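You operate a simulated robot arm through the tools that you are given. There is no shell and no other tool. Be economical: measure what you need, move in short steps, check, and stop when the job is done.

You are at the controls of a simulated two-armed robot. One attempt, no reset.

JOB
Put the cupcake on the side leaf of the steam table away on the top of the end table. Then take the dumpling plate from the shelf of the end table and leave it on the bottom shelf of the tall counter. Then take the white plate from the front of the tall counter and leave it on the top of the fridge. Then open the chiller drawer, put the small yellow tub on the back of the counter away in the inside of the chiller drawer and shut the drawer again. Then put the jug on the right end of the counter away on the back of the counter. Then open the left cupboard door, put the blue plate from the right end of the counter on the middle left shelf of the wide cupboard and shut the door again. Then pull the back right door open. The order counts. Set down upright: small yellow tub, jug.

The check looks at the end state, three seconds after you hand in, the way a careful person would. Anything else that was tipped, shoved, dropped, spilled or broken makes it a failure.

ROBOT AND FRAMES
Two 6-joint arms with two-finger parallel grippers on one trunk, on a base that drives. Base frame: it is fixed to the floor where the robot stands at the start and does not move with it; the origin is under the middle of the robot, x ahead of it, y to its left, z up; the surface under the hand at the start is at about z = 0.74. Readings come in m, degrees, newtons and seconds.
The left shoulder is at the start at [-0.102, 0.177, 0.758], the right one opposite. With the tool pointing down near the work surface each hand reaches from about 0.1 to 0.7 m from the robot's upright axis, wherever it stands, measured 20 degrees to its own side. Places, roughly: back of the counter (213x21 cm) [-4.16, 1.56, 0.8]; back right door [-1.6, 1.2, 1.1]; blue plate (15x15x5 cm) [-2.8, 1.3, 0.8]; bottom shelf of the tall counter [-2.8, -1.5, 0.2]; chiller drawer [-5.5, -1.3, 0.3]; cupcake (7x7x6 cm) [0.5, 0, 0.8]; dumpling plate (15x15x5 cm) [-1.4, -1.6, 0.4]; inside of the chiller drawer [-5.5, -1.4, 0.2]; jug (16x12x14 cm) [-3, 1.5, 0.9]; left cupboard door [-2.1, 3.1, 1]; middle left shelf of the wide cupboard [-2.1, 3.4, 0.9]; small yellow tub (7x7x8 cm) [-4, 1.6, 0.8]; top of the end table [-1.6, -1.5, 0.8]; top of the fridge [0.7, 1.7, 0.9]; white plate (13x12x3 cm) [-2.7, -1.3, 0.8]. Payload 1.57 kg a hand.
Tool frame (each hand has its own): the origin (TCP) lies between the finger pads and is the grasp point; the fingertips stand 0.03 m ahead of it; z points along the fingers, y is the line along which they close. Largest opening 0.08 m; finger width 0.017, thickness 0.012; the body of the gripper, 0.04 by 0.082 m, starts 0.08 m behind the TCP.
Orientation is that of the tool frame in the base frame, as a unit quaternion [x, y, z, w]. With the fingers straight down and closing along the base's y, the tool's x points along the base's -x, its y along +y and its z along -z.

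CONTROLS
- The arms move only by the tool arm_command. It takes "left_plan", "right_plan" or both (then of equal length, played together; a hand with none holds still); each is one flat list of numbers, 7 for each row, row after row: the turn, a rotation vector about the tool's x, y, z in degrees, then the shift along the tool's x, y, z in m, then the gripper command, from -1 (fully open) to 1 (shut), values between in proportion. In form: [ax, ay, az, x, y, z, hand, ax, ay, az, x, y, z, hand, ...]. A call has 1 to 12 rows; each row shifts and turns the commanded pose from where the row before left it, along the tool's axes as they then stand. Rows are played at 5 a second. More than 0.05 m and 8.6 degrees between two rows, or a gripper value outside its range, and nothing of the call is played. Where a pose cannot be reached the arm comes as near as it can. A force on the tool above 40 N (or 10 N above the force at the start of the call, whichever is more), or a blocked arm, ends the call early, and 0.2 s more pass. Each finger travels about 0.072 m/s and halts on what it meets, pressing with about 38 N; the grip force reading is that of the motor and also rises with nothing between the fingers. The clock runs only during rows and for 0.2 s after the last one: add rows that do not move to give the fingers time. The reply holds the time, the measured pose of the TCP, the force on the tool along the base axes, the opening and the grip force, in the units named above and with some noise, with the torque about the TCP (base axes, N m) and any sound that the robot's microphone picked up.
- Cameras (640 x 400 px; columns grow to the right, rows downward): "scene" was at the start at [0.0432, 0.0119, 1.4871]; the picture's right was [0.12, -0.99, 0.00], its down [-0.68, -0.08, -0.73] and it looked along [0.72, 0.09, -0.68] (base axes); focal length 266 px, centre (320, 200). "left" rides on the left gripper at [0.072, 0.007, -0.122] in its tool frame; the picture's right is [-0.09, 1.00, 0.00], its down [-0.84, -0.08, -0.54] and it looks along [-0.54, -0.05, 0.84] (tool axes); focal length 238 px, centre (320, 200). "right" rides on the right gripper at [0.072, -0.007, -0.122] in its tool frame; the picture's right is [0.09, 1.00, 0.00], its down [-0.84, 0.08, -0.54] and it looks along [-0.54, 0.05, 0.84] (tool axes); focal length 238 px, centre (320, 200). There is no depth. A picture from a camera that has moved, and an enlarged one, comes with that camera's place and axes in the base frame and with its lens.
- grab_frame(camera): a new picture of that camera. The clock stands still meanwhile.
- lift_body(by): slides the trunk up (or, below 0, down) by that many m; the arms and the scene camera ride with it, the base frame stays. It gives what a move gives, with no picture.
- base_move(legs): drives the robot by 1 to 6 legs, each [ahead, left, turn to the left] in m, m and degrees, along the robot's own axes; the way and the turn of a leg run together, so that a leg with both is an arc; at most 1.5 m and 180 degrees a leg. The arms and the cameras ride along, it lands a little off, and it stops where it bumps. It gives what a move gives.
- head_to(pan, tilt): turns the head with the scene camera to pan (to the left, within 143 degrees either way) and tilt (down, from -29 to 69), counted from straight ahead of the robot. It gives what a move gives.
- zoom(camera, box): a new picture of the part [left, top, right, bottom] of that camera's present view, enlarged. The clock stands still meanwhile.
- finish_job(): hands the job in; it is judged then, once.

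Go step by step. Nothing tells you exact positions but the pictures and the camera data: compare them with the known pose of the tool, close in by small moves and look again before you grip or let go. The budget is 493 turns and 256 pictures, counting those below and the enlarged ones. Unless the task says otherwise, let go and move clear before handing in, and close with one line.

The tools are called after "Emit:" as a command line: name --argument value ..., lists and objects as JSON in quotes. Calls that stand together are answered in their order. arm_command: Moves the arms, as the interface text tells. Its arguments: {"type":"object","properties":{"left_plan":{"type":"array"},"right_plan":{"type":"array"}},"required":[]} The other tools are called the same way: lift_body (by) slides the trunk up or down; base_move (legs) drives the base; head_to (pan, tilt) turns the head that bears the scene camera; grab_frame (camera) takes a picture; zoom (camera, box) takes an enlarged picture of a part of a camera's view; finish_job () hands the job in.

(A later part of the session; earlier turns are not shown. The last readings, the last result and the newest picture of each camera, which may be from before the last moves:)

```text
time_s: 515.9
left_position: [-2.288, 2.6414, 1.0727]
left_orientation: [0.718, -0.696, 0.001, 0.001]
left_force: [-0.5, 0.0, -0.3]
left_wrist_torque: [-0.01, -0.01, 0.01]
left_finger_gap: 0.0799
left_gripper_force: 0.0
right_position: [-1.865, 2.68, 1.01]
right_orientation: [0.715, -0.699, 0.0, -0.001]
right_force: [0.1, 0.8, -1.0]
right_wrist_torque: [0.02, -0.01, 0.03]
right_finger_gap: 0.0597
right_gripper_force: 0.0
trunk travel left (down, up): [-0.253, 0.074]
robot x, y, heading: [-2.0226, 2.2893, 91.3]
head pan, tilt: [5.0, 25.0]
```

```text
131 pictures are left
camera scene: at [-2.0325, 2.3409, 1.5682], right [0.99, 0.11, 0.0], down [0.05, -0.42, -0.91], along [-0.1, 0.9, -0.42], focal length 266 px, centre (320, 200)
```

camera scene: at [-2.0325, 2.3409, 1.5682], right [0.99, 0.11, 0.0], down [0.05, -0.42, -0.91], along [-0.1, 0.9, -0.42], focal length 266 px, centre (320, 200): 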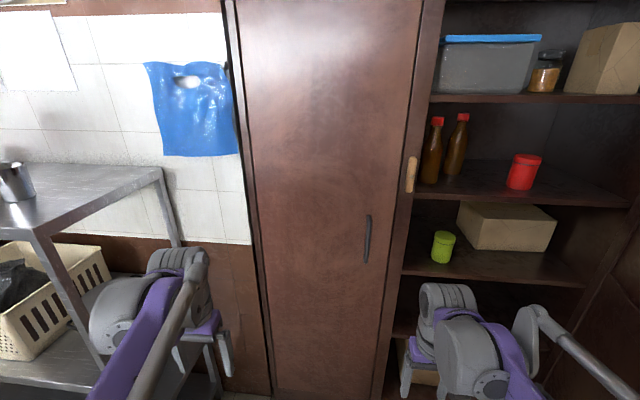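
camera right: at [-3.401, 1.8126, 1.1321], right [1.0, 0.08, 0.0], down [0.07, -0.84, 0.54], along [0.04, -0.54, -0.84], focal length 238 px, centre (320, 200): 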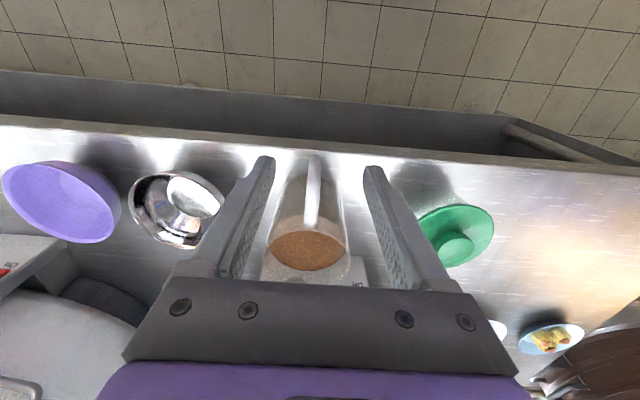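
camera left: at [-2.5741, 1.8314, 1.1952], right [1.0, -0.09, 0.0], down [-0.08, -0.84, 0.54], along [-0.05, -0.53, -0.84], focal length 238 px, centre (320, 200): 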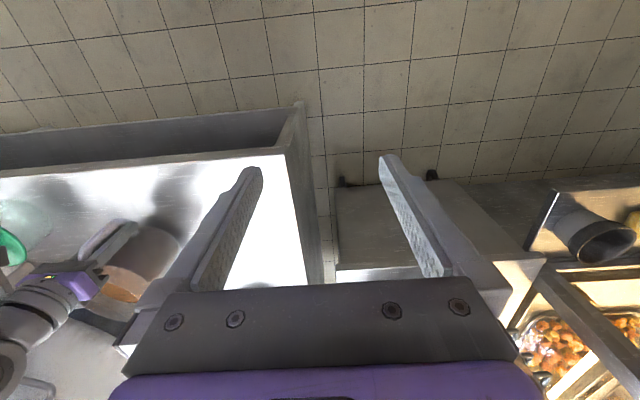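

Handle at about (−1.957, 3.06, 1.08). I'll shift right a bit and pitch the left hand up toward the handle.

Emit:
base_move --legs '[[0, -0.16, -1.3]]'

Emit:
arm_command --left_plan '[0, -8.3, 0, 0, -0.03, 0, -0.3, 0, -8.3, 0, 0, -0.03, 0, -0.3, 0, -8.3, 0, 0, -0.03, 0, -0.3, 0, -8.3, 0, 0, -0.03, 0, -0.3, 0, -8.3, 0, 0, -0.03, 0, -0.3, 0, -8.3, 0, 0, -0.01, 0, -0.3, 0, -8.3, 0, 0, 0, 0, -0.3, 0, 0, 0, 0, 0, 0, -0.3]'

Emit:
grab_frame --camera "left"

```text
time_s: 517.9
left_position: [-2.1146, 2.6514, 1.0722]
left_orientation: [0.708, -0.706, 0.002, 0.002]
left_force: [0.7, -0.1, 0.0]
left_wrist_torque: [0.0, -0.01, -0.02]
left_finger_gap: 0.08
left_gripper_force: 0.1
right_position: [-1.691, 2.6771, 1.0106]
right_orientation: [-0.705, 0.709, 0.0, 0.001]
right_force: [-0.6, -0.3, 0.5]
right_wrist_torque: [0.01, 0.01, 0.04]
right_finger_gap: 0.06
right_gripper_force: 0.0
trunk travel left (down, up): [-0.253, 0.074]
robot x, y, heading: [-1.8628, 2.2925, 89.8]
head pan, tilt: [5.0, 25.0]
```

```text
time_s: 519.7
left_position: [-1.9565, 2.6512, 1.0763]
left_orientation: [0.62, -0.618, -0.342, -0.342]
left_force: [-1.0, -0.3, -0.4]
left_wrist_torque: [0.01, 0.0, -0.01]
left_finger_gap: 0.0521
left_gripper_force: 0.1
right_position: [-1.6914, 2.6776, 1.0088]
right_orientation: [-0.705, 0.709, 0.0, 0.001]
right_force: [-0.4, 0.7, 0.2]
right_wrist_torque: [0.0, 0.01, 0.04]
right_finger_gap: 0.0601
right_gripper_force: 0.0
trunk travel left (down, up): [-0.253, 0.074]
robot x, y, heading: [-1.8629, 2.2935, 90.0]
head pan, tilt: [5.0, 25.0]
```

```text
130 pictures are left
camera left: at [-1.9632, 2.5091, 1.079], right [-1.0, 0.05, 0.08], down [0.08, -0.01, 1.0], along [0.05, 1.0, 0.01], focal length 238 px, centre (320, 200)
```

left: 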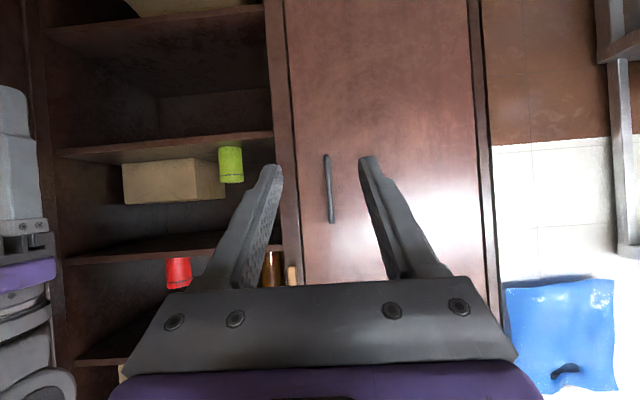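

The handle triangulates to (−1.955, 3.14, 1.06). I'll tuck the right hand back, drive 0.33 m closer, and recheck.

Emit:
arm_command --right_plan '[0, 0, 0, 0.04, 0, -0.02, -1, 0, 0, 0, 0.04, 0, -0.02, -1, 0, 0, 0, 0.04, 0, -0.02, -1, 0, 0, 0, 0.03, 0, -0.02, -1]'

Emit:
base_move --legs '[[0.33, 0, 0]]'

Emit:
grab_frame --camera "left"

```text
time_s: 520.7
left_position: [-1.955, 2.651, 1.0747]
left_orientation: [0.621, -0.618, -0.342, -0.341]
left_force: [-0.4, 0.3, 0.7]
left_wrist_torque: [-0.03, 0.01, -0.03]
left_finger_gap: 0.0519
left_gripper_force: 0.1
right_position: [-1.6935, 2.5255, 1.0883]
right_orientation: [-0.705, 0.71, 0.001, 0.002]
right_force: [-0.8, 0.2, -0.5]
right_wrist_torque: [-0.02, 0.01, 0.02]
right_finger_gap: 0.08
right_gripper_force: 0.1
trunk travel left (down, up): [-0.253, 0.074]
robot x, y, heading: [-1.8611, 2.2924, 89.9]
head pan, tilt: [5.0, 25.0]
```

```text
time_s: 522.9
left_position: [-1.9501, 2.9897, 1.0748]
left_orientation: [-0.617, 0.621, 0.341, 0.344]
left_force: [0.7, 0.9, -0.8]
left_wrist_torque: [0.02, -0.01, -0.01]
left_finger_gap: 0.0519
left_gripper_force: 0.1
right_position: [-1.6895, 2.8628, 1.0907]
right_orientation: [-0.702, 0.712, 0.0, 0.001]
right_force: [0.3, 0.2, -0.3]
right_wrist_torque: [0.03, 0.03, 0.0]
right_finger_gap: 0.0798
right_gripper_force: 0.0
trunk travel left (down, up): [-0.253, 0.074]
robot x, y, heading: [-1.8574, 2.6234, 89.3]
head pan, tilt: [5.0, 25.0]
```

```text
129 pictures are left
camera left: at [-1.9587, 2.8474, 1.0791], right [-1.0, 0.06, 0.08], down [0.08, -0.01, 1.0], along [0.06, 1.0, 0.01], focal length 238 px, centre (320, 200)
```

left: 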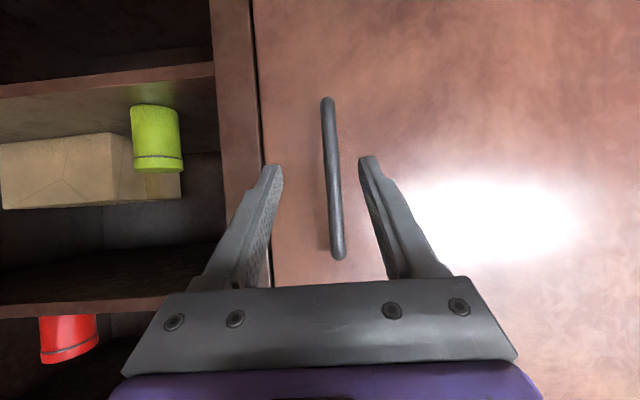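

Emit:
arm_command --left_plan '[0, 0, 0, -0.0171, 0.002, 0.0335, -0.3, 0, 0, 0, -0.0171, 0.002, 0.0335, -0.3, 0, 0, 0, -0.0171, 0.002, 0.0335, -0.3, 0, 0, 0, -0.014, 0.002, 0.027, -0.3, 0, 0, 0, 0, 0, 0, -0.3]'

Emit:
grab_frame --camera "left"

```text
time_s: 523.8
left_position: [-1.9554, 3.1043, 1.066]
left_orientation: [-0.619, 0.621, 0.339, 0.341]
left_force: [0.7, -34.1, 16.2]
left_wrist_torque: [0.14, 0.38, 0.91]
left_finger_gap: 0.0513
left_gripper_force: 0.1
right_position: [-1.6899, 2.862, 1.0904]
right_orientation: [-0.701, 0.713, 0.001, 0.002]
right_force: [0.1, 0.3, -0.4]
right_wrist_torque: [-0.07, 0.01, 0.02]
right_finger_gap: 0.08
right_gripper_force: 0.0
trunk travel left (down, up): [-0.253, 0.074]
robot x, y, heading: [-1.8588, 2.6248, 89.3]
head pan, tilt: [5.0, 25.0]
stopped in row 4 (left hand): the force on the tool passed its limit at 88 N (the readings are from after the stop); the commanded pose is now the measured one
```

```text
128 pictures are left
camera left: at [-1.964, 2.9616, 1.0703], right [-1.0, 0.05, 0.08], down [0.08, -0.01, 1.0], along [0.06, 1.0, 0.0], focal length 238 px, centre (320, 200)
```

left: 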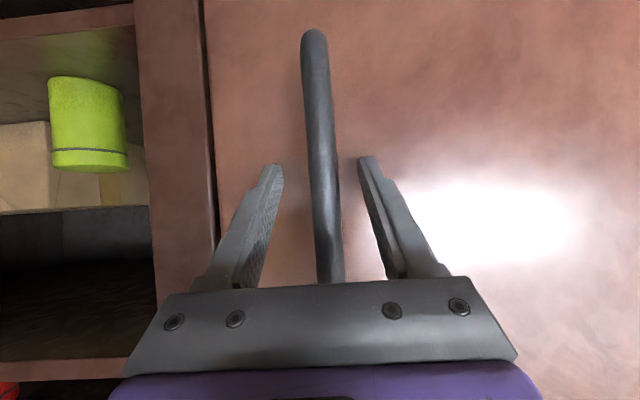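

The fingertips touched the door with the bar between them. I'll back off 6 mm and close.

Emit:
arm_command --left_plan '[0, 0, 0, 0.003, 0, -0.005, -0.3, 0, 0, 0, 0, 0, 0, 0.3, 0, 0, 0, 0, 0, 0, 0.8, 0, 0, 0, 0, 0, 0, 1, 0, 0, 0, 0, 0, 0, 1]'

Emit:
grab_frame --camera "left"

```text
time_s: 525.0
left_position: [-1.9584, 3.1021, 1.0629]
left_orientation: [-0.619, 0.622, 0.338, 0.342]
left_force: [-19.9, 1.9, 9.5]
left_wrist_torque: [-0.39, 0.3, -0.11]
left_finger_gap: 0.0156
left_gripper_force: 31.0
right_position: [-1.6913, 2.8639, 1.09]
right_orientation: [-0.701, 0.713, -0.001, 0.004]
right_force: [-0.5, 0.3, -1.1]
right_wrist_torque: [-0.04, 0.01, 0.02]
right_finger_gap: 0.08
right_gripper_force: 0.2
trunk travel left (down, up): [-0.253, 0.074]
robot x, y, heading: [-1.8547, 2.6307, 89.2]
head pan, tilt: [5.0, 25.0]
```

```text
127 pictures are left
camera left: at [-1.9669, 2.9594, 1.0695], right [-1.0, 0.05, 0.08], down [0.08, -0.01, 1.0], along [0.05, 1.0, 0.0], focal length 238 px, centre (320, 200)
```

left: 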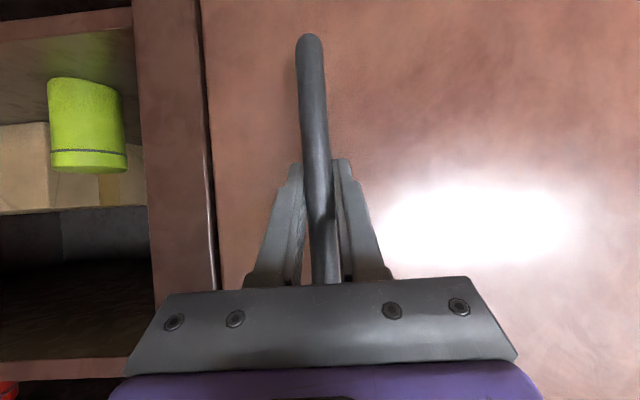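

The handle is gripped. I'll pull by driving the base back along the door's arc.

Emit:
base_move --legs '[[-0.065, 0.006, 0], [-0.062, 0.017, 0], [-0.058, 0.027, 0]]'

Emit:
grab_frame --camera "scene"

```text
time_s: 526.1
left_position: [-1.9688, 3.0437, 1.0638]
left_orientation: [0.622, -0.619, -0.341, -0.336]
left_force: [-9.0, -0.4, -8.5]
left_wrist_torque: [-0.36, -0.18, 0.08]
left_finger_gap: 0.0161
left_gripper_force: 31.2
right_position: [-1.6983, 2.8054, 1.0898]
right_orientation: [-0.702, 0.712, 0.001, 0.003]
right_force: [0.6, 1.0, -0.1]
right_wrist_torque: [0.03, 0.03, 0.02]
right_finger_gap: 0.0804
right_gripper_force: 0.1
trunk travel left (down, up): [-0.253, 0.074]
robot x, y, heading: [-1.8617, 2.5709, 89.5]
head pan, tilt: [5.0, 25.0]
stopped in leg 1: the force on the tool passed its limit at 45 N (the readings are from after the stop); the commanded pose is now the measured one
```

```text
126 pictures are left
camera scene: at [-1.8746, 2.6229, 1.5679], right [1.0, 0.08, 0.0], down [0.03, -0.42, -0.91], along [-0.07, 0.9, -0.42], focal length 266 px, centre (320, 200)
```

scene: 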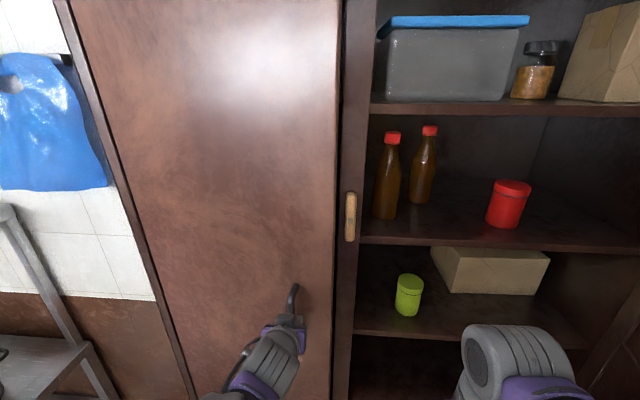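

The door moves. Continuing in smaller legs.

Emit:
base_move --legs '[[-0.035, 0.008, 0], [-0.034, 0.011, 0]]'

Emit:
base_move --legs '[[-0.034, 0.014, 0], [-0.033, 0.017, 0]]'

Emit:
grab_frame --camera "left"

```text
time_s: 527.6
left_position: [-1.9916, 2.9759, 1.0637]
left_orientation: [0.622, -0.62, -0.342, -0.334]
left_force: [-11.6, 3.6, 6.2]
left_wrist_torque: [-0.09, -0.32, 0.13]
left_finger_gap: 0.0158
left_gripper_force: 31.2
right_position: [-1.718, 2.7375, 1.0898]
right_orientation: [-0.702, 0.712, -0.001, 0.003]
right_force: [0.2, -0.3, -0.6]
right_wrist_torque: [0.0, -0.04, 0.0]
right_finger_gap: 0.0798
right_gripper_force: 0.0
trunk travel left (down, up): [-0.253, 0.074]
robot x, y, heading: [-1.8865, 2.5011, 89.2]
head pan, tilt: [5.0, 25.0]
stopped in leg 2: the force on the tool passed its limit at 41 N (the readings are from after the stop); the commanded pose is now the measured one
```

```text
time_s: 529.1
left_position: [-2.0278, 2.9097, 1.0611]
left_orientation: [0.626, -0.618, -0.343, -0.329]
left_force: [-9.7, 2.9, -7.7]
left_wrist_torque: [-0.32, -0.45, 0.15]
left_finger_gap: 0.0161
left_gripper_force: 31.0
right_position: [-1.7511, 2.6732, 1.0896]
right_orientation: [-0.702, 0.712, 0.0, 0.002]
right_force: [-0.4, -0.9, -0.2]
right_wrist_torque: [0.02, -0.01, 0.02]
right_finger_gap: 0.0801
right_gripper_force: 0.2
trunk travel left (down, up): [-0.253, 0.074]
robot x, y, heading: [-1.918, 2.4401, 89.4]
head pan, tilt: [5.0, 25.0]
stopped in leg 2: the force on the tool passed its limit at 43 N (the readings are from after the stop); the commanded pose is now the measured one
```

```text
125 pictures are left
camera left: at [-2.0327, 2.7683, 1.0675], right [-1.0, 0.03, 0.09], down [0.09, 0.01, 1.0], along [0.03, 1.0, -0.01], focal length 238 px, centre (320, 200)
```

left: 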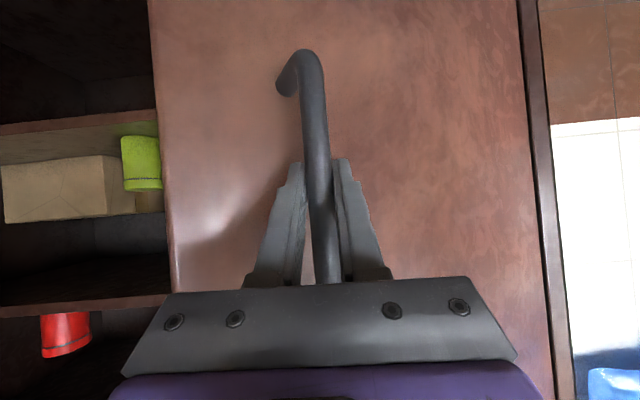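

The door is about 32° open. I'll release, go round its free edge, and push it wider from the inside with the closed hand.

Emit:
arm_command --left_plan '[0, 0, 0, 0, 0, 0, 0.3, 0, 0, 0, 0, 0, 0, -0.3, 0, 0, 0, 0, 0, 0, -0.3, 0, 0, 0, 0.021, 0, -0.034, -0.3, 0, 0, 0, 0.021, 0, -0.034, -0.3, 0, 0, 0, 0.016, 0, -0.026, 0, 0, 0, 0, 0, -0.045, 0, 1, 0, 0, 0, 0, -0.045, 0, 1, 0, 0, 0, 0, -0.045, 0, 1, 0, 0, 0, 0, -0.045, 0, 1, 0, 0, 0, 0, 0, 0, 1]'

Emit:
grab_frame --camera "left"

Emit:
grab_frame --camera "scene"

```text
time_s: 531.5
left_position: [-1.8412, 2.803, 1.0597]
left_orientation: [0.623, -0.621, -0.343, -0.331]
left_force: [0.0, 0.4, -0.1]
left_wrist_torque: [0.01, -0.01, -0.04]
left_finger_gap: 0.0
left_gripper_force: 21.4
right_position: [-1.7492, 2.6738, 1.0895]
right_orientation: [-0.702, 0.712, 0.0, 0.002]
right_force: [2.6, 3.0, -1.7]
right_wrist_torque: [-0.14, 0.12, -0.09]
right_finger_gap: 0.0771
right_gripper_force: 0.0
trunk travel left (down, up): [-0.253, 0.074]
robot x, y, heading: [-1.9179, 2.4397, 89.3]
head pan, tilt: [5.0, 25.0]
```

```text
124 pictures are left
camera left: at [-1.8468, 2.6612, 1.0667], right [-1.0, 0.04, 0.09], down [0.09, 0.0, 1.0], along [0.04, 1.0, -0.01], focal length 238 px, centre (320, 200)
```

left: 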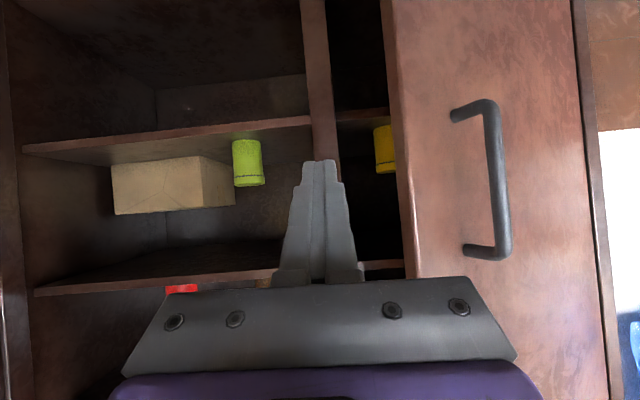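

```text
123 pictures are left
camera scene: at [-1.9261, 2.4907, 1.5682], right [1.0, 0.08, 0.0], down [0.03, -0.42, -0.91], along [-0.07, 0.9, -0.42], focal length 266 px, centre (320, 200)
```

scene: 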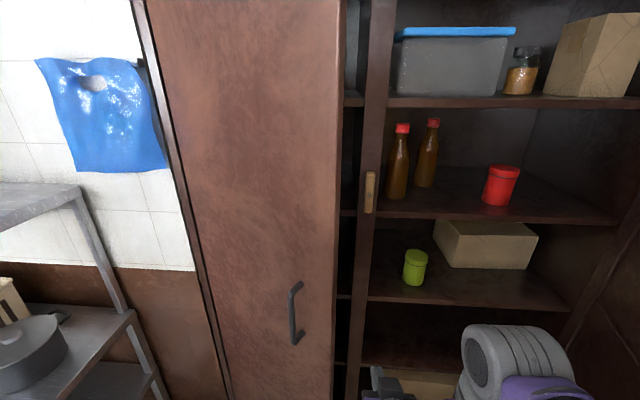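

The left hand is lightly touching the right one, so I'll move the right hand aside first. Then the left goes in past the door edge and sweeps it left.

Emit:
arm_command --right_plan '[0, 0, 0, 0, -0.03, 0, -1, 0, 0, 0, 0.01, -0.03, -0.01, -1, 0, 0, 0, 0.01, -0.03, -0.01, -1, 0, 0, 0, 0, 0, 0, -1]'

Emit:
arm_command --left_plan '[0, 0, 0, -0.021, -0.002, 0.034, 1, 0, 0, 0, -0.021, 0, 0.034, 1, 0, 0, 0, -0.021, 0, 0.034, 1, 0, 0, 0, -0.021, 0, 0.034, 1, 0, 0, 0, 0, 0, 0, 1]'

Emit:
grab_frame --camera "left"

```text
time_s: 532.5
left_position: [-1.8404, 2.8034, 1.0602]
left_orientation: [0.623, -0.62, -0.344, -0.33]
left_force: [-0.6, -0.4, -0.6]
left_wrist_torque: [0.01, 0.01, -0.01]
left_finger_gap: 0.0001
left_gripper_force: 21.0
right_position: [-1.6605, 2.6515, 1.1089]
right_orientation: [-0.703, 0.712, 0.001, 0.002]
right_force: [-0.1, -0.8, -0.3]
right_wrist_torque: [-0.01, 0.01, 0.0]
right_finger_gap: 0.0797
right_gripper_force: 0.1
trunk travel left (down, up): [-0.253, 0.074]
robot x, y, heading: [-1.9173, 2.4335, 89.2]
head pan, tilt: [5.0, 25.0]
```

```text
time_s: 533.7
left_position: [-1.8422, 2.9638, 1.0563]
left_orientation: [0.623, -0.62, -0.344, -0.33]
left_force: [0.9, -1.6, -0.2]
left_wrist_torque: [-0.03, -0.01, 0.02]
left_finger_gap: 0.0
left_gripper_force: 20.9
right_position: [-1.6618, 2.6507, 1.1097]
right_orientation: [-0.702, 0.712, 0.001, 0.002]
right_force: [0.8, 0.1, -0.4]
right_wrist_torque: [0.03, 0.03, -0.04]
right_finger_gap: 0.0799
right_gripper_force: 0.1
trunk travel left (down, up): [-0.253, 0.074]
robot x, y, heading: [-1.9177, 2.44, 89.5]
head pan, tilt: [5.0, 25.0]
```

```text
122 pictures are left
camera left: at [-1.848, 2.8221, 1.0624], right [-1.0, 0.04, 0.09], down [0.09, 0.0, 1.0], along [0.04, 1.0, -0.01], focal length 238 px, centre (320, 200)
```

left: 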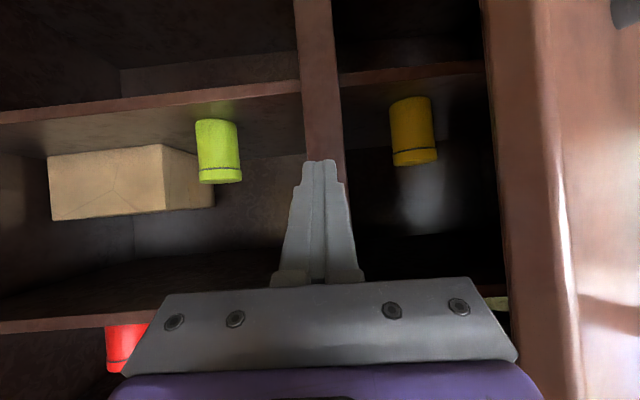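

The hand is inside the door edge. I'm sweeping left to push the door open.

Emit:
arm_command --left_plan '[0, 0, 0, 0, 0.04, 0, 1, 0, 0, 0, 0, 0.04, 0, 1, 0, 0, 0, 0, 0.04, 0, 1, 0, 0, 0, 0, 0.04, 0, 1, 0, 0, 0, 0, 0.04, 0, 1, 0, 0, 0, 0, 0.04, 0, 1, 0, 0, 0, 0, 0.04, 0, 1, 0, 0, 0, 0, 0, 0, 1]'

Emit:
grab_frame --camera "scene"

```text
time_s: 534.3
left_position: [-1.9094, 2.9605, 1.0582]
left_orientation: [-0.621, 0.623, 0.336, 0.337]
left_force: [0.3, 0.6, -0.6]
left_wrist_torque: [-0.03, -0.03, -0.01]
left_finger_gap: 0.0
left_gripper_force: 20.9
right_position: [-1.6597, 2.6507, 1.1097]
right_orientation: [-0.702, 0.712, 0.0, 0.002]
right_force: [-0.7, -0.2, 1.6]
right_wrist_torque: [0.0, 0.01, -0.01]
right_finger_gap: 0.0799
right_gripper_force: 0.0
trunk travel left (down, up): [-0.253, 0.074]
robot x, y, heading: [-1.9177, 2.434, 89.0]
head pan, tilt: [5.0, 25.0]
stopped in row 3 (left hand): the force on the tool passed its limit at 65 N (the readings are from after the stop); the commanded pose is now the measured one
```

```text
121 pictures are left
camera scene: at [-1.9244, 2.4909, 1.5682], right [1.0, 0.07, 0.0], down [0.03, -0.42, -0.91], along [-0.07, 0.9, -0.42], focal length 266 px, centre (320, 200)
```

scene: 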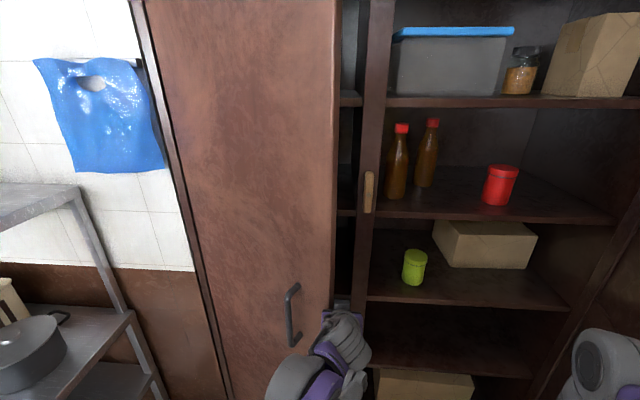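

The hand hit the door edge too fast. I'll push more slowly.

Emit:
arm_command --left_plan '[0, 0, 0, 0, 0.008, 0, 1, 0, 0, 0, 0, 0.01, 0, 1, 0, 0, 0, 0, 0.012, 0, 1, 0, 0, 0, 0, 0.014, 0, 1, 0, 0, 0, 0, 0.016, 0, 1, 0, 0, 0, 0, 0.018, 0, 1, 0, 0, 0, 0, 0.02, 0, 1, 0, 0, 0, 0, 0.02, 0, 1, 0, 0, 0, 0, 0.02, 0, 1, 0, 0, 0, 0, 0.02, 0, 1]'

Emit:
grab_frame --camera "scene"

```text
time_s: 534.9
left_position: [-1.912, 2.9583, 1.0585]
left_orientation: [-0.616, 0.626, 0.332, 0.344]
left_force: [21.7, -10.0, -1.5]
left_wrist_torque: [0.59, 0.77, 1.08]
left_finger_gap: 0.0001
left_gripper_force: 21.3
right_position: [-1.6584, 2.6486, 1.1108]
right_orientation: [-0.7, 0.714, 0.001, 0.002]
right_force: [-0.6, -0.7, 1.4]
right_wrist_torque: [0.0, -0.03, -0.01]
right_finger_gap: 0.0799
right_gripper_force: 0.0
trunk travel left (down, up): [-0.253, 0.074]
robot x, y, heading: [-1.9194, 2.4417, 89.3]
head pan, tilt: [5.0, 25.0]
stopped in row 2 (left hand): the force on the tool passed its limit at 49 N (the readings are from after the stop); the commanded pose is now the measured one
```

```text
120 pictures are left
camera scene: at [-1.9229, 2.4897, 1.5683], right [1.0, 0.07, 0.0], down [0.03, -0.42, -0.91], along [-0.06, 0.9, -0.42], focal length 266 px, centre (320, 200)
```

scene: 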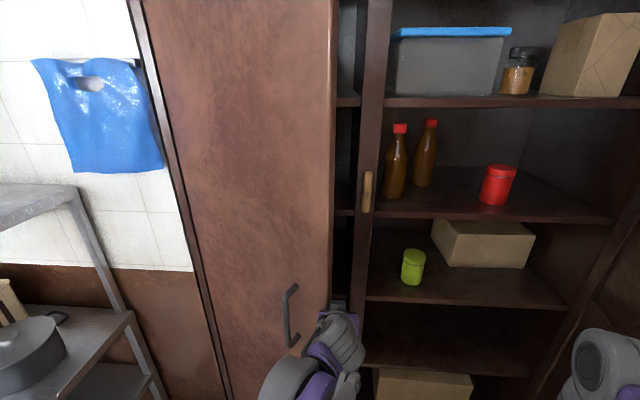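

Pushing on the door's end edge jams. I'll back out, yaw the hand 45° to the left, and hook behind the edge so I can pull it open.

Emit:
arm_command --left_plan '[0, 0, 0, 0, -0.035, 0, 1, 0, 0, 0, 0, -0.025, 0, 1, 0, 0, 0, 0.02, 0, -0.034, 1, 0, 0, 0, 0.02, 0, -0.034, 1, 0, 0, 0, 0.01, 0, -0.017, 1, 0, 0, 0, 0, 0, 0, 1]'

Emit:
arm_command --left_plan '[-6.36, 0, -3.97, 0, 0, 0, 1, -6.36, 0, -3.97, 0, 0, 0, 1, -6.36, 0, -3.97, 0, 0, 0, 1, -6.36, 0, -3.97, 0, 0, 0, 1, -6.36, 0, -3.97, 0, 0, 0, 1, -6.36, 0, -3.97, 0, 0, 0, 1, 0, 0, 0, 0, 0, 0, 1]'

Emit:
grab_frame --camera "left"

Emit:
head_to --pan 5 --tilt 45

Emit:
grab_frame --camera "scene"

```text
time_s: 536.3
left_position: [-1.8556, 2.8585, 1.062]
left_orientation: [-0.62, 0.624, 0.333, 0.34]
left_force: [0.4, -0.5, 0.9]
left_wrist_torque: [0.02, 0.0, 0.01]
left_finger_gap: 0.0
left_gripper_force: 21.2
right_position: [-1.6605, 2.652, 1.1096]
right_orientation: [-0.701, 0.713, 0.0, 0.002]
right_force: [0.6, 0.0, 0.3]
right_wrist_torque: [0.01, -0.01, -0.01]
right_finger_gap: 0.0801
right_gripper_force: 0.0
trunk travel left (down, up): [-0.253, 0.074]
robot x, y, heading: [-1.9182, 2.4374, 89.0]
head pan, tilt: [5.0, 25.0]
```

```text
time_s: 537.9
left_position: [-1.8586, 2.8587, 1.0629]
left_orientation: [0.809, -0.342, -0.442, -0.182]
left_force: [0.7, -0.3, 0.6]
left_wrist_torque: [0.01, 0.01, 0.0]
left_finger_gap: 0.0003
left_gripper_force: 21.8
right_position: [-1.6591, 2.649, 1.1104]
right_orientation: [-0.701, 0.713, 0.001, 0.001]
right_force: [0.6, -0.2, -0.6]
right_wrist_torque: [-0.02, 0.01, -0.01]
right_finger_gap: 0.0801
right_gripper_force: 0.1
trunk travel left (down, up): [-0.253, 0.074]
robot x, y, heading: [-1.9167, 2.4369, 89.5]
head pan, tilt: [5.0, 25.0]
```

```text
119 pictures are left
camera left: at [-1.7659, 2.7524, 1.0685], right [-0.75, -0.66, 0.09], down [0.06, 0.06, 1.0], along [-0.66, 0.75, -0.01], focal length 238 px, centre (320, 200)
```

left: 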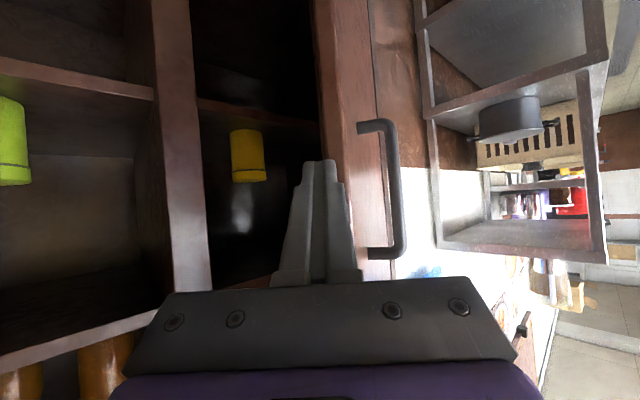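

```text
time_s: 538.7
left_position: [-1.8574, 2.8594, 1.0621]
left_orientation: [0.809, -0.344, -0.441, -0.182]
left_force: [0.0, 0.6, -0.2]
left_wrist_torque: [0.0, 0.0, -0.02]
left_finger_gap: 0.0
left_gripper_force: 21.6
right_position: [-1.6596, 2.65, 1.1099]
right_orientation: [-0.701, 0.713, 0.001, 0.002]
right_force: [0.1, 0.3, 0.1]
right_wrist_torque: [0.0, -0.04, 0.0]
right_finger_gap: 0.0799
right_gripper_force: 0.1
trunk travel left (down, up): [-0.253, 0.074]
robot x, y, heading: [-1.9164, 2.4375, 89.3]
head pan, tilt: [5.0, 45.0]
```

```text
118 pictures are left
camera scene: at [-1.9237, 2.4803, 1.5377], right [1.0, 0.07, 0.0], down [0.05, -0.7, -0.71], along [-0.05, 0.71, -0.71], focal length 266 px, centre (320, 200)
```

scene: 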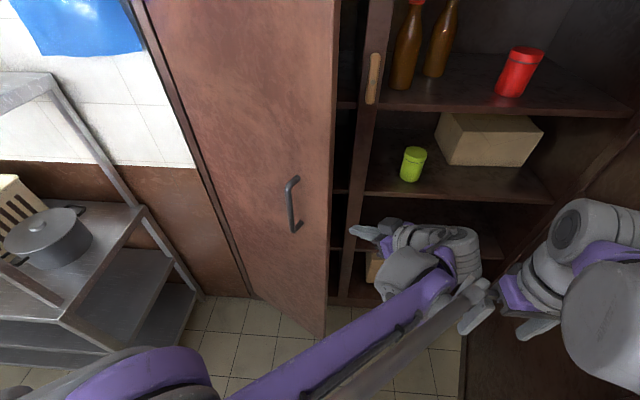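

Emit:
arm_command --left_plan '[0, 0, 0, 0, -0.03, 0, 1, 0, 0, 0, 0, -0.025, 0, 1, 0, 0, 0, -0.021, 0, 0.034, 1, 0, 0, 0, -0.021, 0, 0.034, 1, 0, 0, 0, -0.016, 0, 0.026, 1, 0, 0, 0, 0, 0, 0, 1]'

Emit:
grab_frame --camera "left"

```text
time_s: 540.1
left_position: [-1.8963, 2.9776, 1.0596]
left_orientation: [0.809, -0.343, -0.442, -0.181]
left_force: [1.1, -0.4, -0.4]
left_wrist_torque: [0.0, -0.01, 0.03]
left_finger_gap: 0.0
left_gripper_force: 21.6
right_position: [-1.659, 2.6493, 1.1092]
right_orientation: [-0.701, 0.713, 0.001, 0.001]
right_force: [0.6, 0.2, -0.2]
right_wrist_torque: [-0.01, 0.0, -0.04]
right_finger_gap: 0.0799
right_gripper_force: 0.1
trunk travel left (down, up): [-0.253, 0.074]
robot x, y, heading: [-1.915, 2.4369, 89.0]
head pan, tilt: [5.0, 45.0]
```

```text
117 pictures are left
camera left: at [-1.8029, 2.8702, 1.0666], right [-0.75, -0.66, 0.09], down [0.06, 0.06, 1.0], along [-0.66, 0.75, -0.01], focal length 238 px, centre (320, 200)
```

left: 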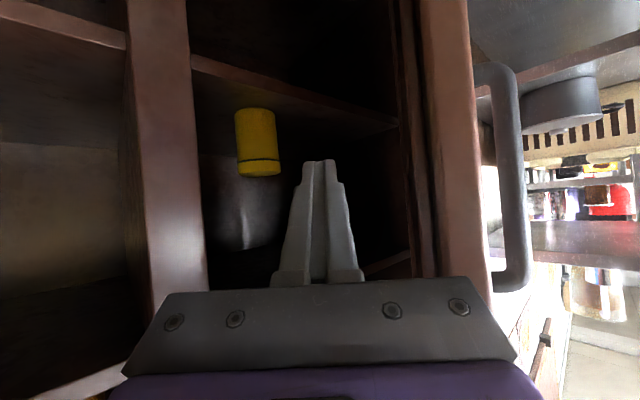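

The hand is now behind the door edge. Pulling it outward slowly.

Emit:
arm_command --left_plan '[0, 0, 0, 0, 0.015, 0, 1, 0, 0, 0, 0, 0.012, 0, 1, 0, 0, 0, 0, 0.01, 0, 1, 0, 0, 0, 0, 0.01, 0, 1, 0, 0, 0, 0, 0.012, 0, 1, 0, 0, 0, 0, 0.014, 0, 1, 0, 0, 0, 0, 0.014, 0, 1, 0, 0, 0, 0, 0.014, 0, 1, 0, 0, 0, 0, 0.014, 0, 1, 0, 0, 0, 0, 0.014, 0, 1, 0, 0, 0, 0, 0.014, 0, 1, 0, 0, 0, 0, 0, 0, 1]'

Emit:
grab_frame --camera "scene"

```text
time_s: 542.7
left_position: [-1.9984, 2.8791, 1.0606]
left_orientation: [0.809, -0.344, -0.441, -0.181]
left_force: [0.0, -0.5, 0.1]
left_wrist_torque: [-0.03, -0.04, -0.03]
left_finger_gap: 0.0
left_gripper_force: 21.1
right_position: [-1.6594, 2.6504, 1.1089]
right_orientation: [-0.701, 0.713, 0.001, 0.002]
right_force: [0.0, -0.5, -0.2]
right_wrist_torque: [0.0, -0.01, -0.02]
right_finger_gap: 0.0801
right_gripper_force: 0.1
trunk travel left (down, up): [-0.253, 0.074]
robot x, y, heading: [-1.9147, 2.4363, 89.1]
head pan, tilt: [5.0, 45.0]
```

```text
116 pictures are left
camera scene: at [-1.9234, 2.4806, 1.5376], right [1.0, 0.07, 0.0], down [0.05, -0.71, -0.71], along [-0.05, 0.71, -0.71], focal length 266 px, centre (320, 200)
```

scene: 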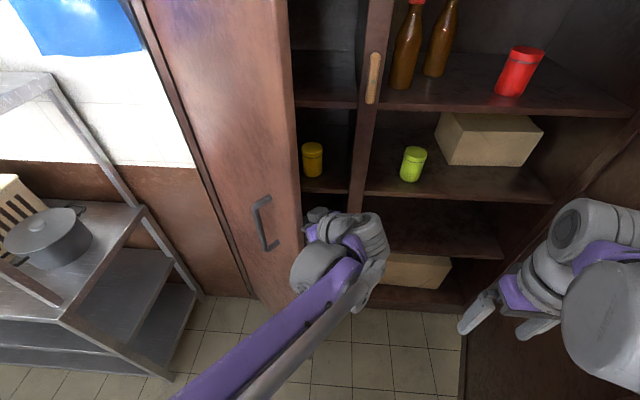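

Emit:
arm_command --left_plan '[0, 0, 0, -0.002, 0.012, 0.003, 1, 0, 0, 0, -0.003, 0.016, 0.0046, 1, 0, 0, 0, -0.003, 0.018, 0.0046, 1, 0, 0, 0, -0.003, 0.019, 0.0046, 1, 0, 0, 0, -0.003, 0.019, 0.0046, 1, 0, 0, 0, -0.003, 0.019, 0.0046, 1, 0, 0, 0, -0.003, 0.019, 0.0046, 1, 0, 0, 0, -0.003, 0.019, 0.0046, 1, 0, 0, 0, -0.003, 0.019, 0.0046, 1, 0, 0, 0, -0.003, 0.019, 0.0046, 1, 0, 0, 0, 0, 0, 0, 1]'

Emit:
grab_frame --camera "scene"

```text
time_s: 543.4
left_position: [-2.0202, 2.8588, 1.0605]
left_orientation: [0.808, -0.347, -0.439, -0.185]
left_force: [21.3, -21.6, 4.4]
left_wrist_torque: [1.5, 1.59, 0.49]
left_finger_gap: 0.0
left_gripper_force: 21.2
right_position: [-1.6575, 2.6444, 1.1104]
right_orientation: [-0.7, 0.714, 0.004, 0.002]
right_force: [0.3, -0.5, 0.3]
right_wrist_torque: [-0.01, 0.02, -0.01]
right_finger_gap: 0.0798
right_gripper_force: 0.0
trunk travel left (down, up): [-0.253, 0.074]
robot x, y, heading: [-1.9206, 2.4369, 88.8]
head pan, tilt: [5.0, 45.0]
stopped in row 3 (left hand): the force on the tool passed its limit at 47 N (the readings are from after the stop); the commanded pose is now the measured one
```

```text
115 pictures are left
camera scene: at [-1.92, 2.4754, 1.5379], right [1.0, 0.07, 0.0], down [0.05, -0.7, -0.71], along [-0.05, 0.71, -0.71], focal length 266 px, centre (320, 200)
```

scene: 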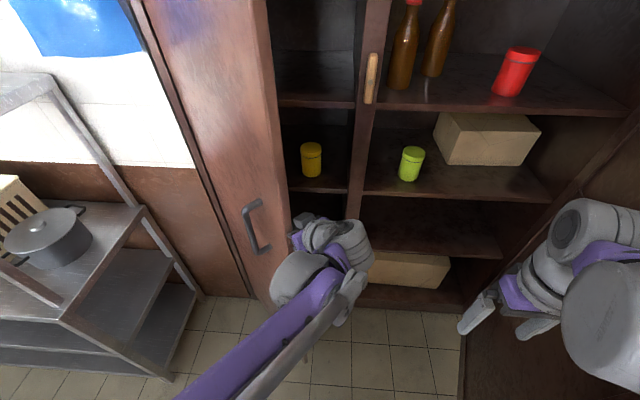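

Emit:
arm_command --left_plan '[0, 0, 0, 0.01, 0, -0.017, 1, 0, 0, 0, 0, 0, 0, 1]'

Emit:
grab_frame --camera "left"

Emit:
zoom --camera "scene" --box '[180, 120, 420, 320]'

```text
time_s: 544.0
left_position: [-2.011, 2.8491, 1.0608]
left_orientation: [0.81, -0.344, -0.439, -0.182]
left_force: [0.7, -0.7, 0.4]
left_wrist_torque: [-0.01, 0.0, 0.02]
left_finger_gap: 0.0
left_gripper_force: 21.0
right_position: [-1.6584, 2.6485, 1.1098]
right_orientation: [-0.7, 0.714, 0.001, 0.002]
right_force: [-0.9, -0.7, -0.3]
right_wrist_torque: [0.01, 0.0, -0.04]
right_finger_gap: 0.08
right_gripper_force: 0.0
trunk travel left (down, up): [-0.253, 0.074]
robot x, y, heading: [-1.9178, 2.4342, 89.2]
head pan, tilt: [5.0, 45.0]
```

```text
114 pictures are left
camera left: at [-1.9183, 2.741, 1.0677], right [-0.75, -0.66, 0.08], down [0.06, 0.06, 1.0], along [-0.66, 0.75, -0.01], focal length 238 px, centre (320, 200)
```

left: 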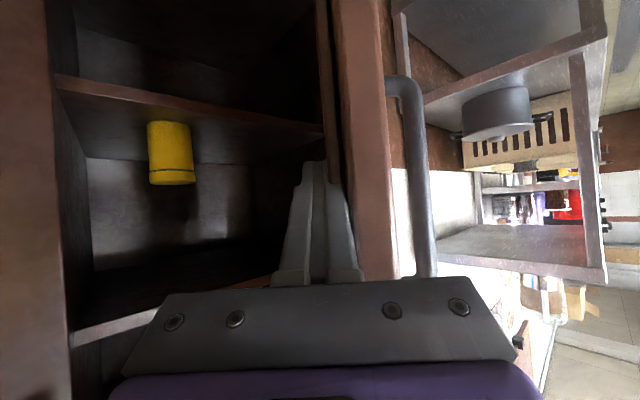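

```text
2.00 times, centred on (300, 220) of scene
camera zoom: at [-1.9228, 2.4797, 1.5376], right [1.0, 0.07, 0.0], down [0.05, -0.71, -0.71], along [-0.05, 0.71, -0.71], focal length 531 px, centre (360, 160)
```

zoom: 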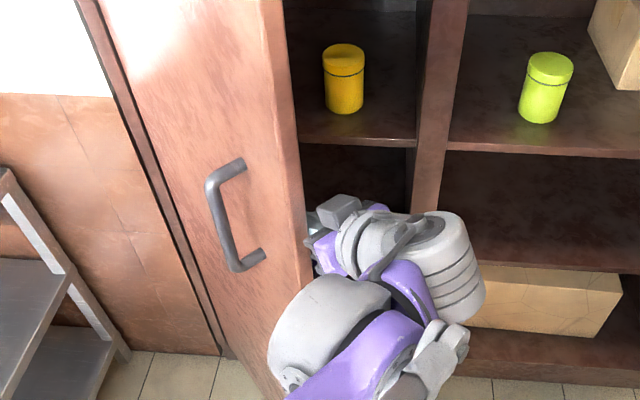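

Emit:
arm_command --left_plan '[0, 0, 0, 0, -0.035, 0, 1, 0, 0, 0, -0.021, 0, 0.034, 1, 0, 0, 0, -0.021, 0, 0.034, 1, 0, 0, 0, -0.011, 0, 0.017, 1, 0, 0, 0, 0, 0.012, 0, 1, 0, 0, 0, 0, 0.012, 0, 1, 0, 0, 0, 0, 0.012, 0, 1, 0, 0, 0, 0, 0.013, 0, 1, 0, 0, 0, 0, 0.014, 0, 1, 0, 0, 0, 0, 0.014, 0, 1, 0, 0, 0, 0, 0.014, 0, 1, 0, 0, 0, 0, 0.014, 0, 1]'

Emit:
grab_frame --camera "left"

```text
time_s: 546.6
left_position: [-2.1293, 2.8712, 1.0569]
left_orientation: [0.809, -0.346, -0.438, -0.183]
left_force: [-0.4, 0.4, 0.8]
left_wrist_torque: [-0.01, -0.01, 0.0]
left_finger_gap: 0.0
left_gripper_force: 21.4
right_position: [-1.6599, 2.6498, 1.1094]
right_orientation: [-0.7, 0.714, 0.001, 0.002]
right_force: [0.3, -0.2, -0.3]
right_wrist_torque: [-0.01, 0.02, -0.02]
right_finger_gap: 0.0801
right_gripper_force: 0.0
trunk travel left (down, up): [-0.253, 0.074]
robot x, y, heading: [-1.9144, 2.4387, 89.0]
head pan, tilt: [5.0, 45.0]
```

```text
112 pictures are left
camera left: at [-2.0372, 2.7644, 1.0642], right [-0.75, -0.65, 0.08], down [0.06, 0.06, 1.0], along [-0.66, 0.75, -0.01], focal length 238 px, centre (320, 200)
```

left: 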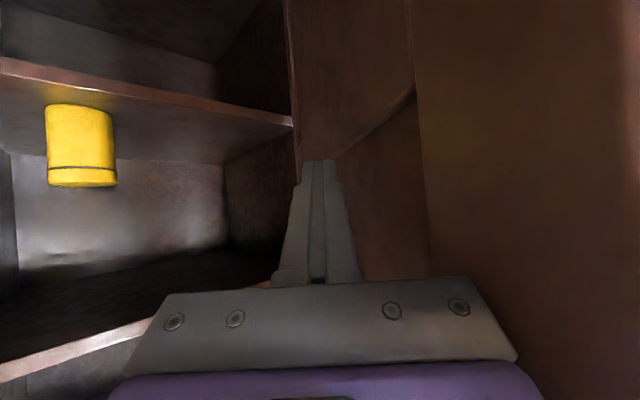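

Emit:
arm_command --left_plan '[0, 0, 0, 0, 0.012, 0, 1, 0, 0, 0, 0, 0.012, 0, 1, 0, 0, 0, 0, 0.012, 0, 1, 0, 0, 0, 0, 0.013, 0, 1, 0, 0, 0, 0, 0.014, 0, 1, 0, 0, 0, 0, 0.014, 0, 1, 0, 0, 0, 0, 0.014, 0, 1, 0, 0, 0, 0, 0.014, 0, 1, 0, 0, 0, 0, 0.014, 0, 1, 0, 0, 0, 0, 0, 0, 1]'

Emit:
grab_frame --camera "scene"

```text
time_s: 548.8
left_position: [-2.2174, 2.7887, 1.059]
left_orientation: [0.809, -0.346, -0.438, -0.183]
left_force: [-0.1, 0.1, -0.1]
left_wrist_torque: [-0.02, 0.0, 0.01]
left_finger_gap: 0.0
left_gripper_force: 21.3
right_position: [-1.6582, 2.6489, 1.1091]
right_orientation: [-0.701, 0.714, 0.001, 0.002]
right_force: [-0.1, -0.1, 0.3]
right_wrist_torque: [-0.03, -0.05, -0.01]
right_finger_gap: 0.0799
right_gripper_force: 0.1
trunk travel left (down, up): [-0.253, 0.074]
robot x, y, heading: [-1.9163, 2.4373, 89.1]
head pan, tilt: [5.0, 45.0]
```

```text
111 pictures are left
camera scene: at [-1.9231, 2.4802, 1.5376], right [1.0, 0.07, 0.0], down [0.05, -0.71, -0.71], along [-0.05, 0.71, -0.71], focal length 266 px, centre (320, 200)
```

scene: 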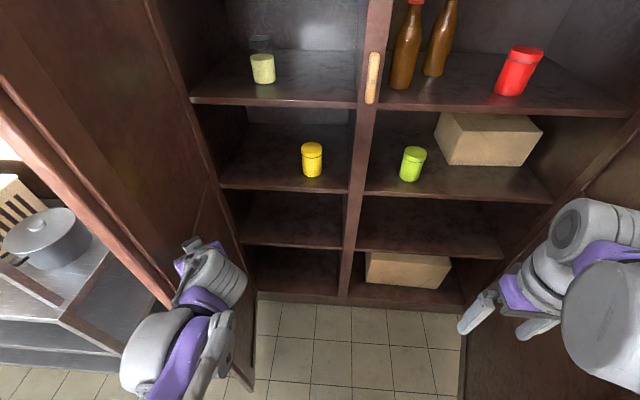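

The left door is fully open. The middle left shelf (z ≈ 0.92, with the yellow tub) has room at about (−2.175, 3.29). I'll withdraw and reset the left hand to the rim-grip pose.

Emit:
arm_command --left_plan '[0, 0, 0, 0, -0.03, 0, 1, 0, 0, 0, 0, -0.03, 0, 1, 0, 0, 0, 0.021, -0.02, -0.034, 1, 0, 0, 0, 0.021, 0, -0.034, 1, 0, 0, 0, 0.021, 0, -0.034, 1, 6.36, 0, 3.97, 0, 0, 0, 1, 6.36, 0, 3.97, 0, 0, 0, 1, 6.36, 0, 3.97, 0, 0, 0, 1, 6.36, 0, 3.97, 0, 0, 0, 1, 6.36, 0, 3.97, 0, 0, 0, 1, 6.36, 0, 3.97, 0, 0, 0, 1, 0, 0, 0, 0, 0, 0, 1]'

Emit:
arm_command --left_plan '[0, 0, -8.2, 0, 0, 0, 0, 0, 0, -8.2, 0, 0, 0, 0, 0, 0, -8.2, 0, 0, 0, 0, 0, 0, -8.2, 0, 0, 0, 0, 0, 0, -8.2, 0, 0, 0, 0, 0, 0, -8.2, 0, 0, 0, 0, 0, 0, -8.2, 0, 0, 0, 0, 0, 0, -8.2, 0, 0, 0, 0, 0, 0, -8.2, 0, 0, 0, 0, 0, 0, -8.2, 0, 0, 0, 0, 0, 0, -8, 0, 0, 0, 0, 0, 0, 0, 0, 0, 0, 0]'

Emit:
grab_frame --camera "scene"

```text
time_s: 551.4
left_position: [-2.0753, 2.7584, 1.0626]
left_orientation: [-0.618, 0.625, 0.33, 0.343]
left_force: [0.6, 0.6, 0.5]
left_wrist_torque: [-0.02, -0.02, 0.0]
left_finger_gap: 0.0
left_gripper_force: 21.0
right_position: [-1.6598, 2.648, 1.1107]
right_orientation: [-0.7, 0.714, 0.0, 0.002]
right_force: [0.3, -0.1, 0.2]
right_wrist_torque: [-0.02, -0.02, 0.0]
right_finger_gap: 0.08
right_gripper_force: 0.1
trunk travel left (down, up): [-0.253, 0.074]
robot x, y, heading: [-1.9148, 2.4367, 89.2]
head pan, tilt: [5.0, 45.0]
```

```text
time_s: 554.0
left_position: [-2.0756, 2.7593, 1.0625]
left_orientation: [0.88, -0.004, 0.009, -0.475]
left_force: [-0.3, 0.6, 0.2]
left_wrist_torque: [-0.02, -0.01, -0.02]
left_finger_gap: 0.0399
left_gripper_force: 0.0
right_position: [-1.6586, 2.6486, 1.1101]
right_orientation: [-0.701, 0.714, 0.0, 0.003]
right_force: [0.1, 0.3, -0.4]
right_wrist_torque: [-0.01, -0.01, 0.01]
right_finger_gap: 0.0802
right_gripper_force: 0.0
trunk travel left (down, up): [-0.253, 0.074]
robot x, y, heading: [-1.9148, 2.4382, 88.9]
head pan, tilt: [5.0, 45.0]
```

```text
110 pictures are left
camera scene: at [-1.9231, 2.4799, 1.5376], right [1.0, 0.07, 0.0], down [0.05, -0.71, -0.71], along [-0.05, 0.71, -0.71], focal length 266 px, centre (320, 200)
```

scene: 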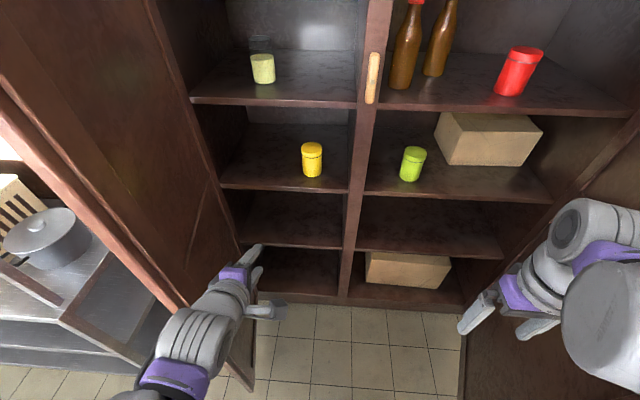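

Now to fetch the blue plate at about (−2.78, 1.215) from behind the counter.

Emit:
base_move --legs '[[-0.28, 0, 0], [0, 0, -179], [0, -1.08, 0]]'

Emit:
head_to --pan 10 --tilt 45

Emit:
grab_frame --camera "scene"

Emit:
grab_frame --camera "left"

```text
time_s: 572.9
left_position: [-2.8858, 1.9264, 1.062]
left_orientation: [0.047, 0.878, -0.474, -0.032]
left_force: [-0.7, 0.6, -0.7]
left_wrist_torque: [0.01, -0.01, 0.03]
left_finger_gap: 0.04
left_gripper_force: 0.0
right_position: [-3.2893, 2.0762, 1.1096]
right_orientation: [0.748, 0.664, -0.002, 0.0]
right_force: [-1.1, 0.0, -0.3]
right_wrist_torque: [0.0, 0.0, -0.02]
right_finger_gap: 0.08
right_gripper_force: 0.0
trunk travel left (down, up): [-0.253, 0.074]
robot x, y, heading: [-3.0084, 2.258, -96.6]
head pan, tilt: [5.0, 45.0]
```

```text
time_s: 573.6
left_position: [-2.8853, 1.9275, 1.0626]
left_orientation: [0.048, 0.878, -0.475, -0.032]
left_force: [0.1, 0.1, -0.3]
left_wrist_torque: [-0.03, 0.03, 0.0]
left_finger_gap: 0.0401
left_gripper_force: 0.1
right_position: [-3.2882, 2.0756, 1.1087]
right_orientation: [0.747, 0.665, -0.002, 0.001]
right_force: [0.0, -0.2, 0.2]
right_wrist_torque: [-0.03, -0.03, 0.02]
right_finger_gap: 0.08
right_gripper_force: 0.0
trunk travel left (down, up): [-0.253, 0.074]
robot x, y, heading: [-3.0144, 2.2631, -96.6]
head pan, tilt: [10.0, 45.0]
```

```text
109 pictures are left
camera scene: at [-3.0027, 2.2227, 1.5376], right [-1.0, -0.06, 0.0], down [-0.04, 0.71, -0.71], along [0.04, -0.71, -0.71], focal length 266 px, centre (320, 200)
```

scene: 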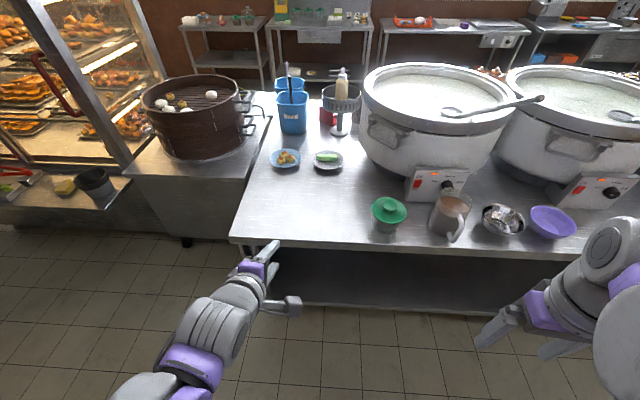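

```text
108 pictures are left
camera left: at [-2.9451, 2.0388, 1.1242], right [0.14, 0.53, -0.83], down [0.88, 0.31, 0.35], along [0.45, -0.79, -0.42], focal length 238 px, centre (320, 200)
```

left: 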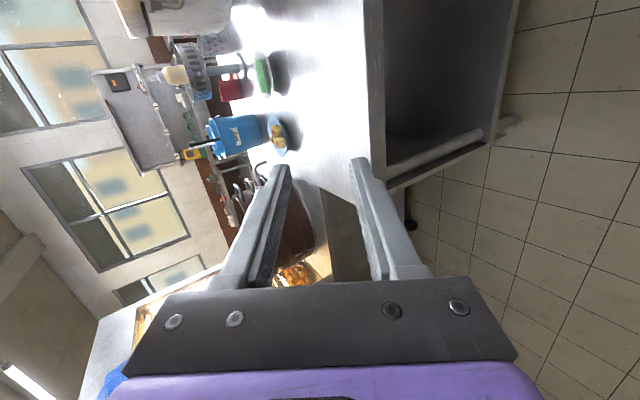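

Emit:
base_move --legs '[[0, 0, 6.6], [0.25, -0.02, 0]]'

Emit:
arm_command --left_plan '[0, 0, 0, 0, 0.0, 0.045, 0, 0, 0, 0, 0, 0.0, 0.045, 0, 0, 0, 0, 0, -0.015, 0.042, 0, 0, 0, 0, 0, -0.015, 0.042, 0, 0, 0, 0, 0, 0, 0.045, 0, 0, 0, 0, 0, 0, 0, 0]'

Emit:
grab_frame --camera "left"

```text
time_s: 576.0
left_position: [-2.8652, 1.6957, 1.063]
left_orientation: [-0.004, 0.879, -0.476, -0.004]
left_force: [0.1, 0.0, -0.4]
left_wrist_torque: [0.0, 0.01, 0.02]
left_finger_gap: 0.0398
left_gripper_force: 0.1
right_position: [-3.2841, 1.7961, 1.11]
right_orientation: [0.707, 0.707, -0.002, 0.0]
right_force: [0.2, 0.3, 0.6]
right_wrist_torque: [-0.01, -0.01, 0.01]
right_finger_gap: 0.0802
right_gripper_force: 0.0
trunk travel left (down, up): [-0.253, 0.074]
robot x, y, heading: [-3.0276, 2.0128, -89.9]
head pan, tilt: [10.0, 45.0]
```

```text
time_s: 577.4
left_position: [-2.8637, 1.4965, 0.9698]
left_orientation: [-0.004, 0.879, -0.476, -0.004]
left_force: [-0.9, -1.1, 0.8]
left_wrist_torque: [0.0, -0.01, 0.03]
left_finger_gap: 0.0402
left_gripper_force: 0.1
right_position: [-3.2835, 1.7964, 1.11]
right_orientation: [0.706, 0.708, -0.002, 0.001]
right_force: [-0.5, 0.5, -0.9]
right_wrist_torque: [-0.02, 0.0, -0.01]
right_finger_gap: 0.0802
right_gripper_force: 0.1
trunk travel left (down, up): [-0.253, 0.074]
robot x, y, heading: [-3.0304, 2.0148, -89.8]
head pan, tilt: [10.0, 45.0]
```

```text
107 pictures are left
camera left: at [-2.9371, 1.6004, 1.0315], right [0.08, 0.54, -0.83], down [0.84, 0.41, 0.35], along [0.54, -0.73, -0.42], focal length 238 px, centre (320, 200)
```

left: 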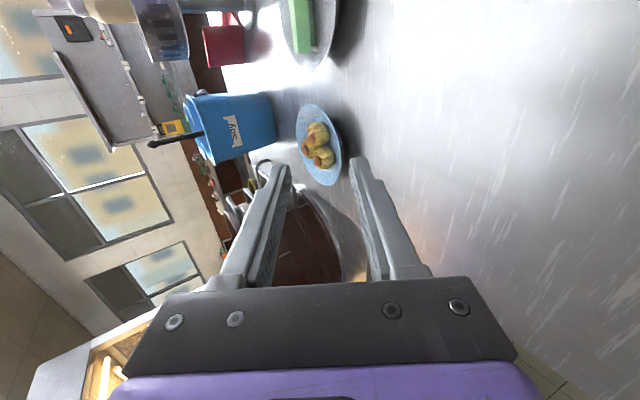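

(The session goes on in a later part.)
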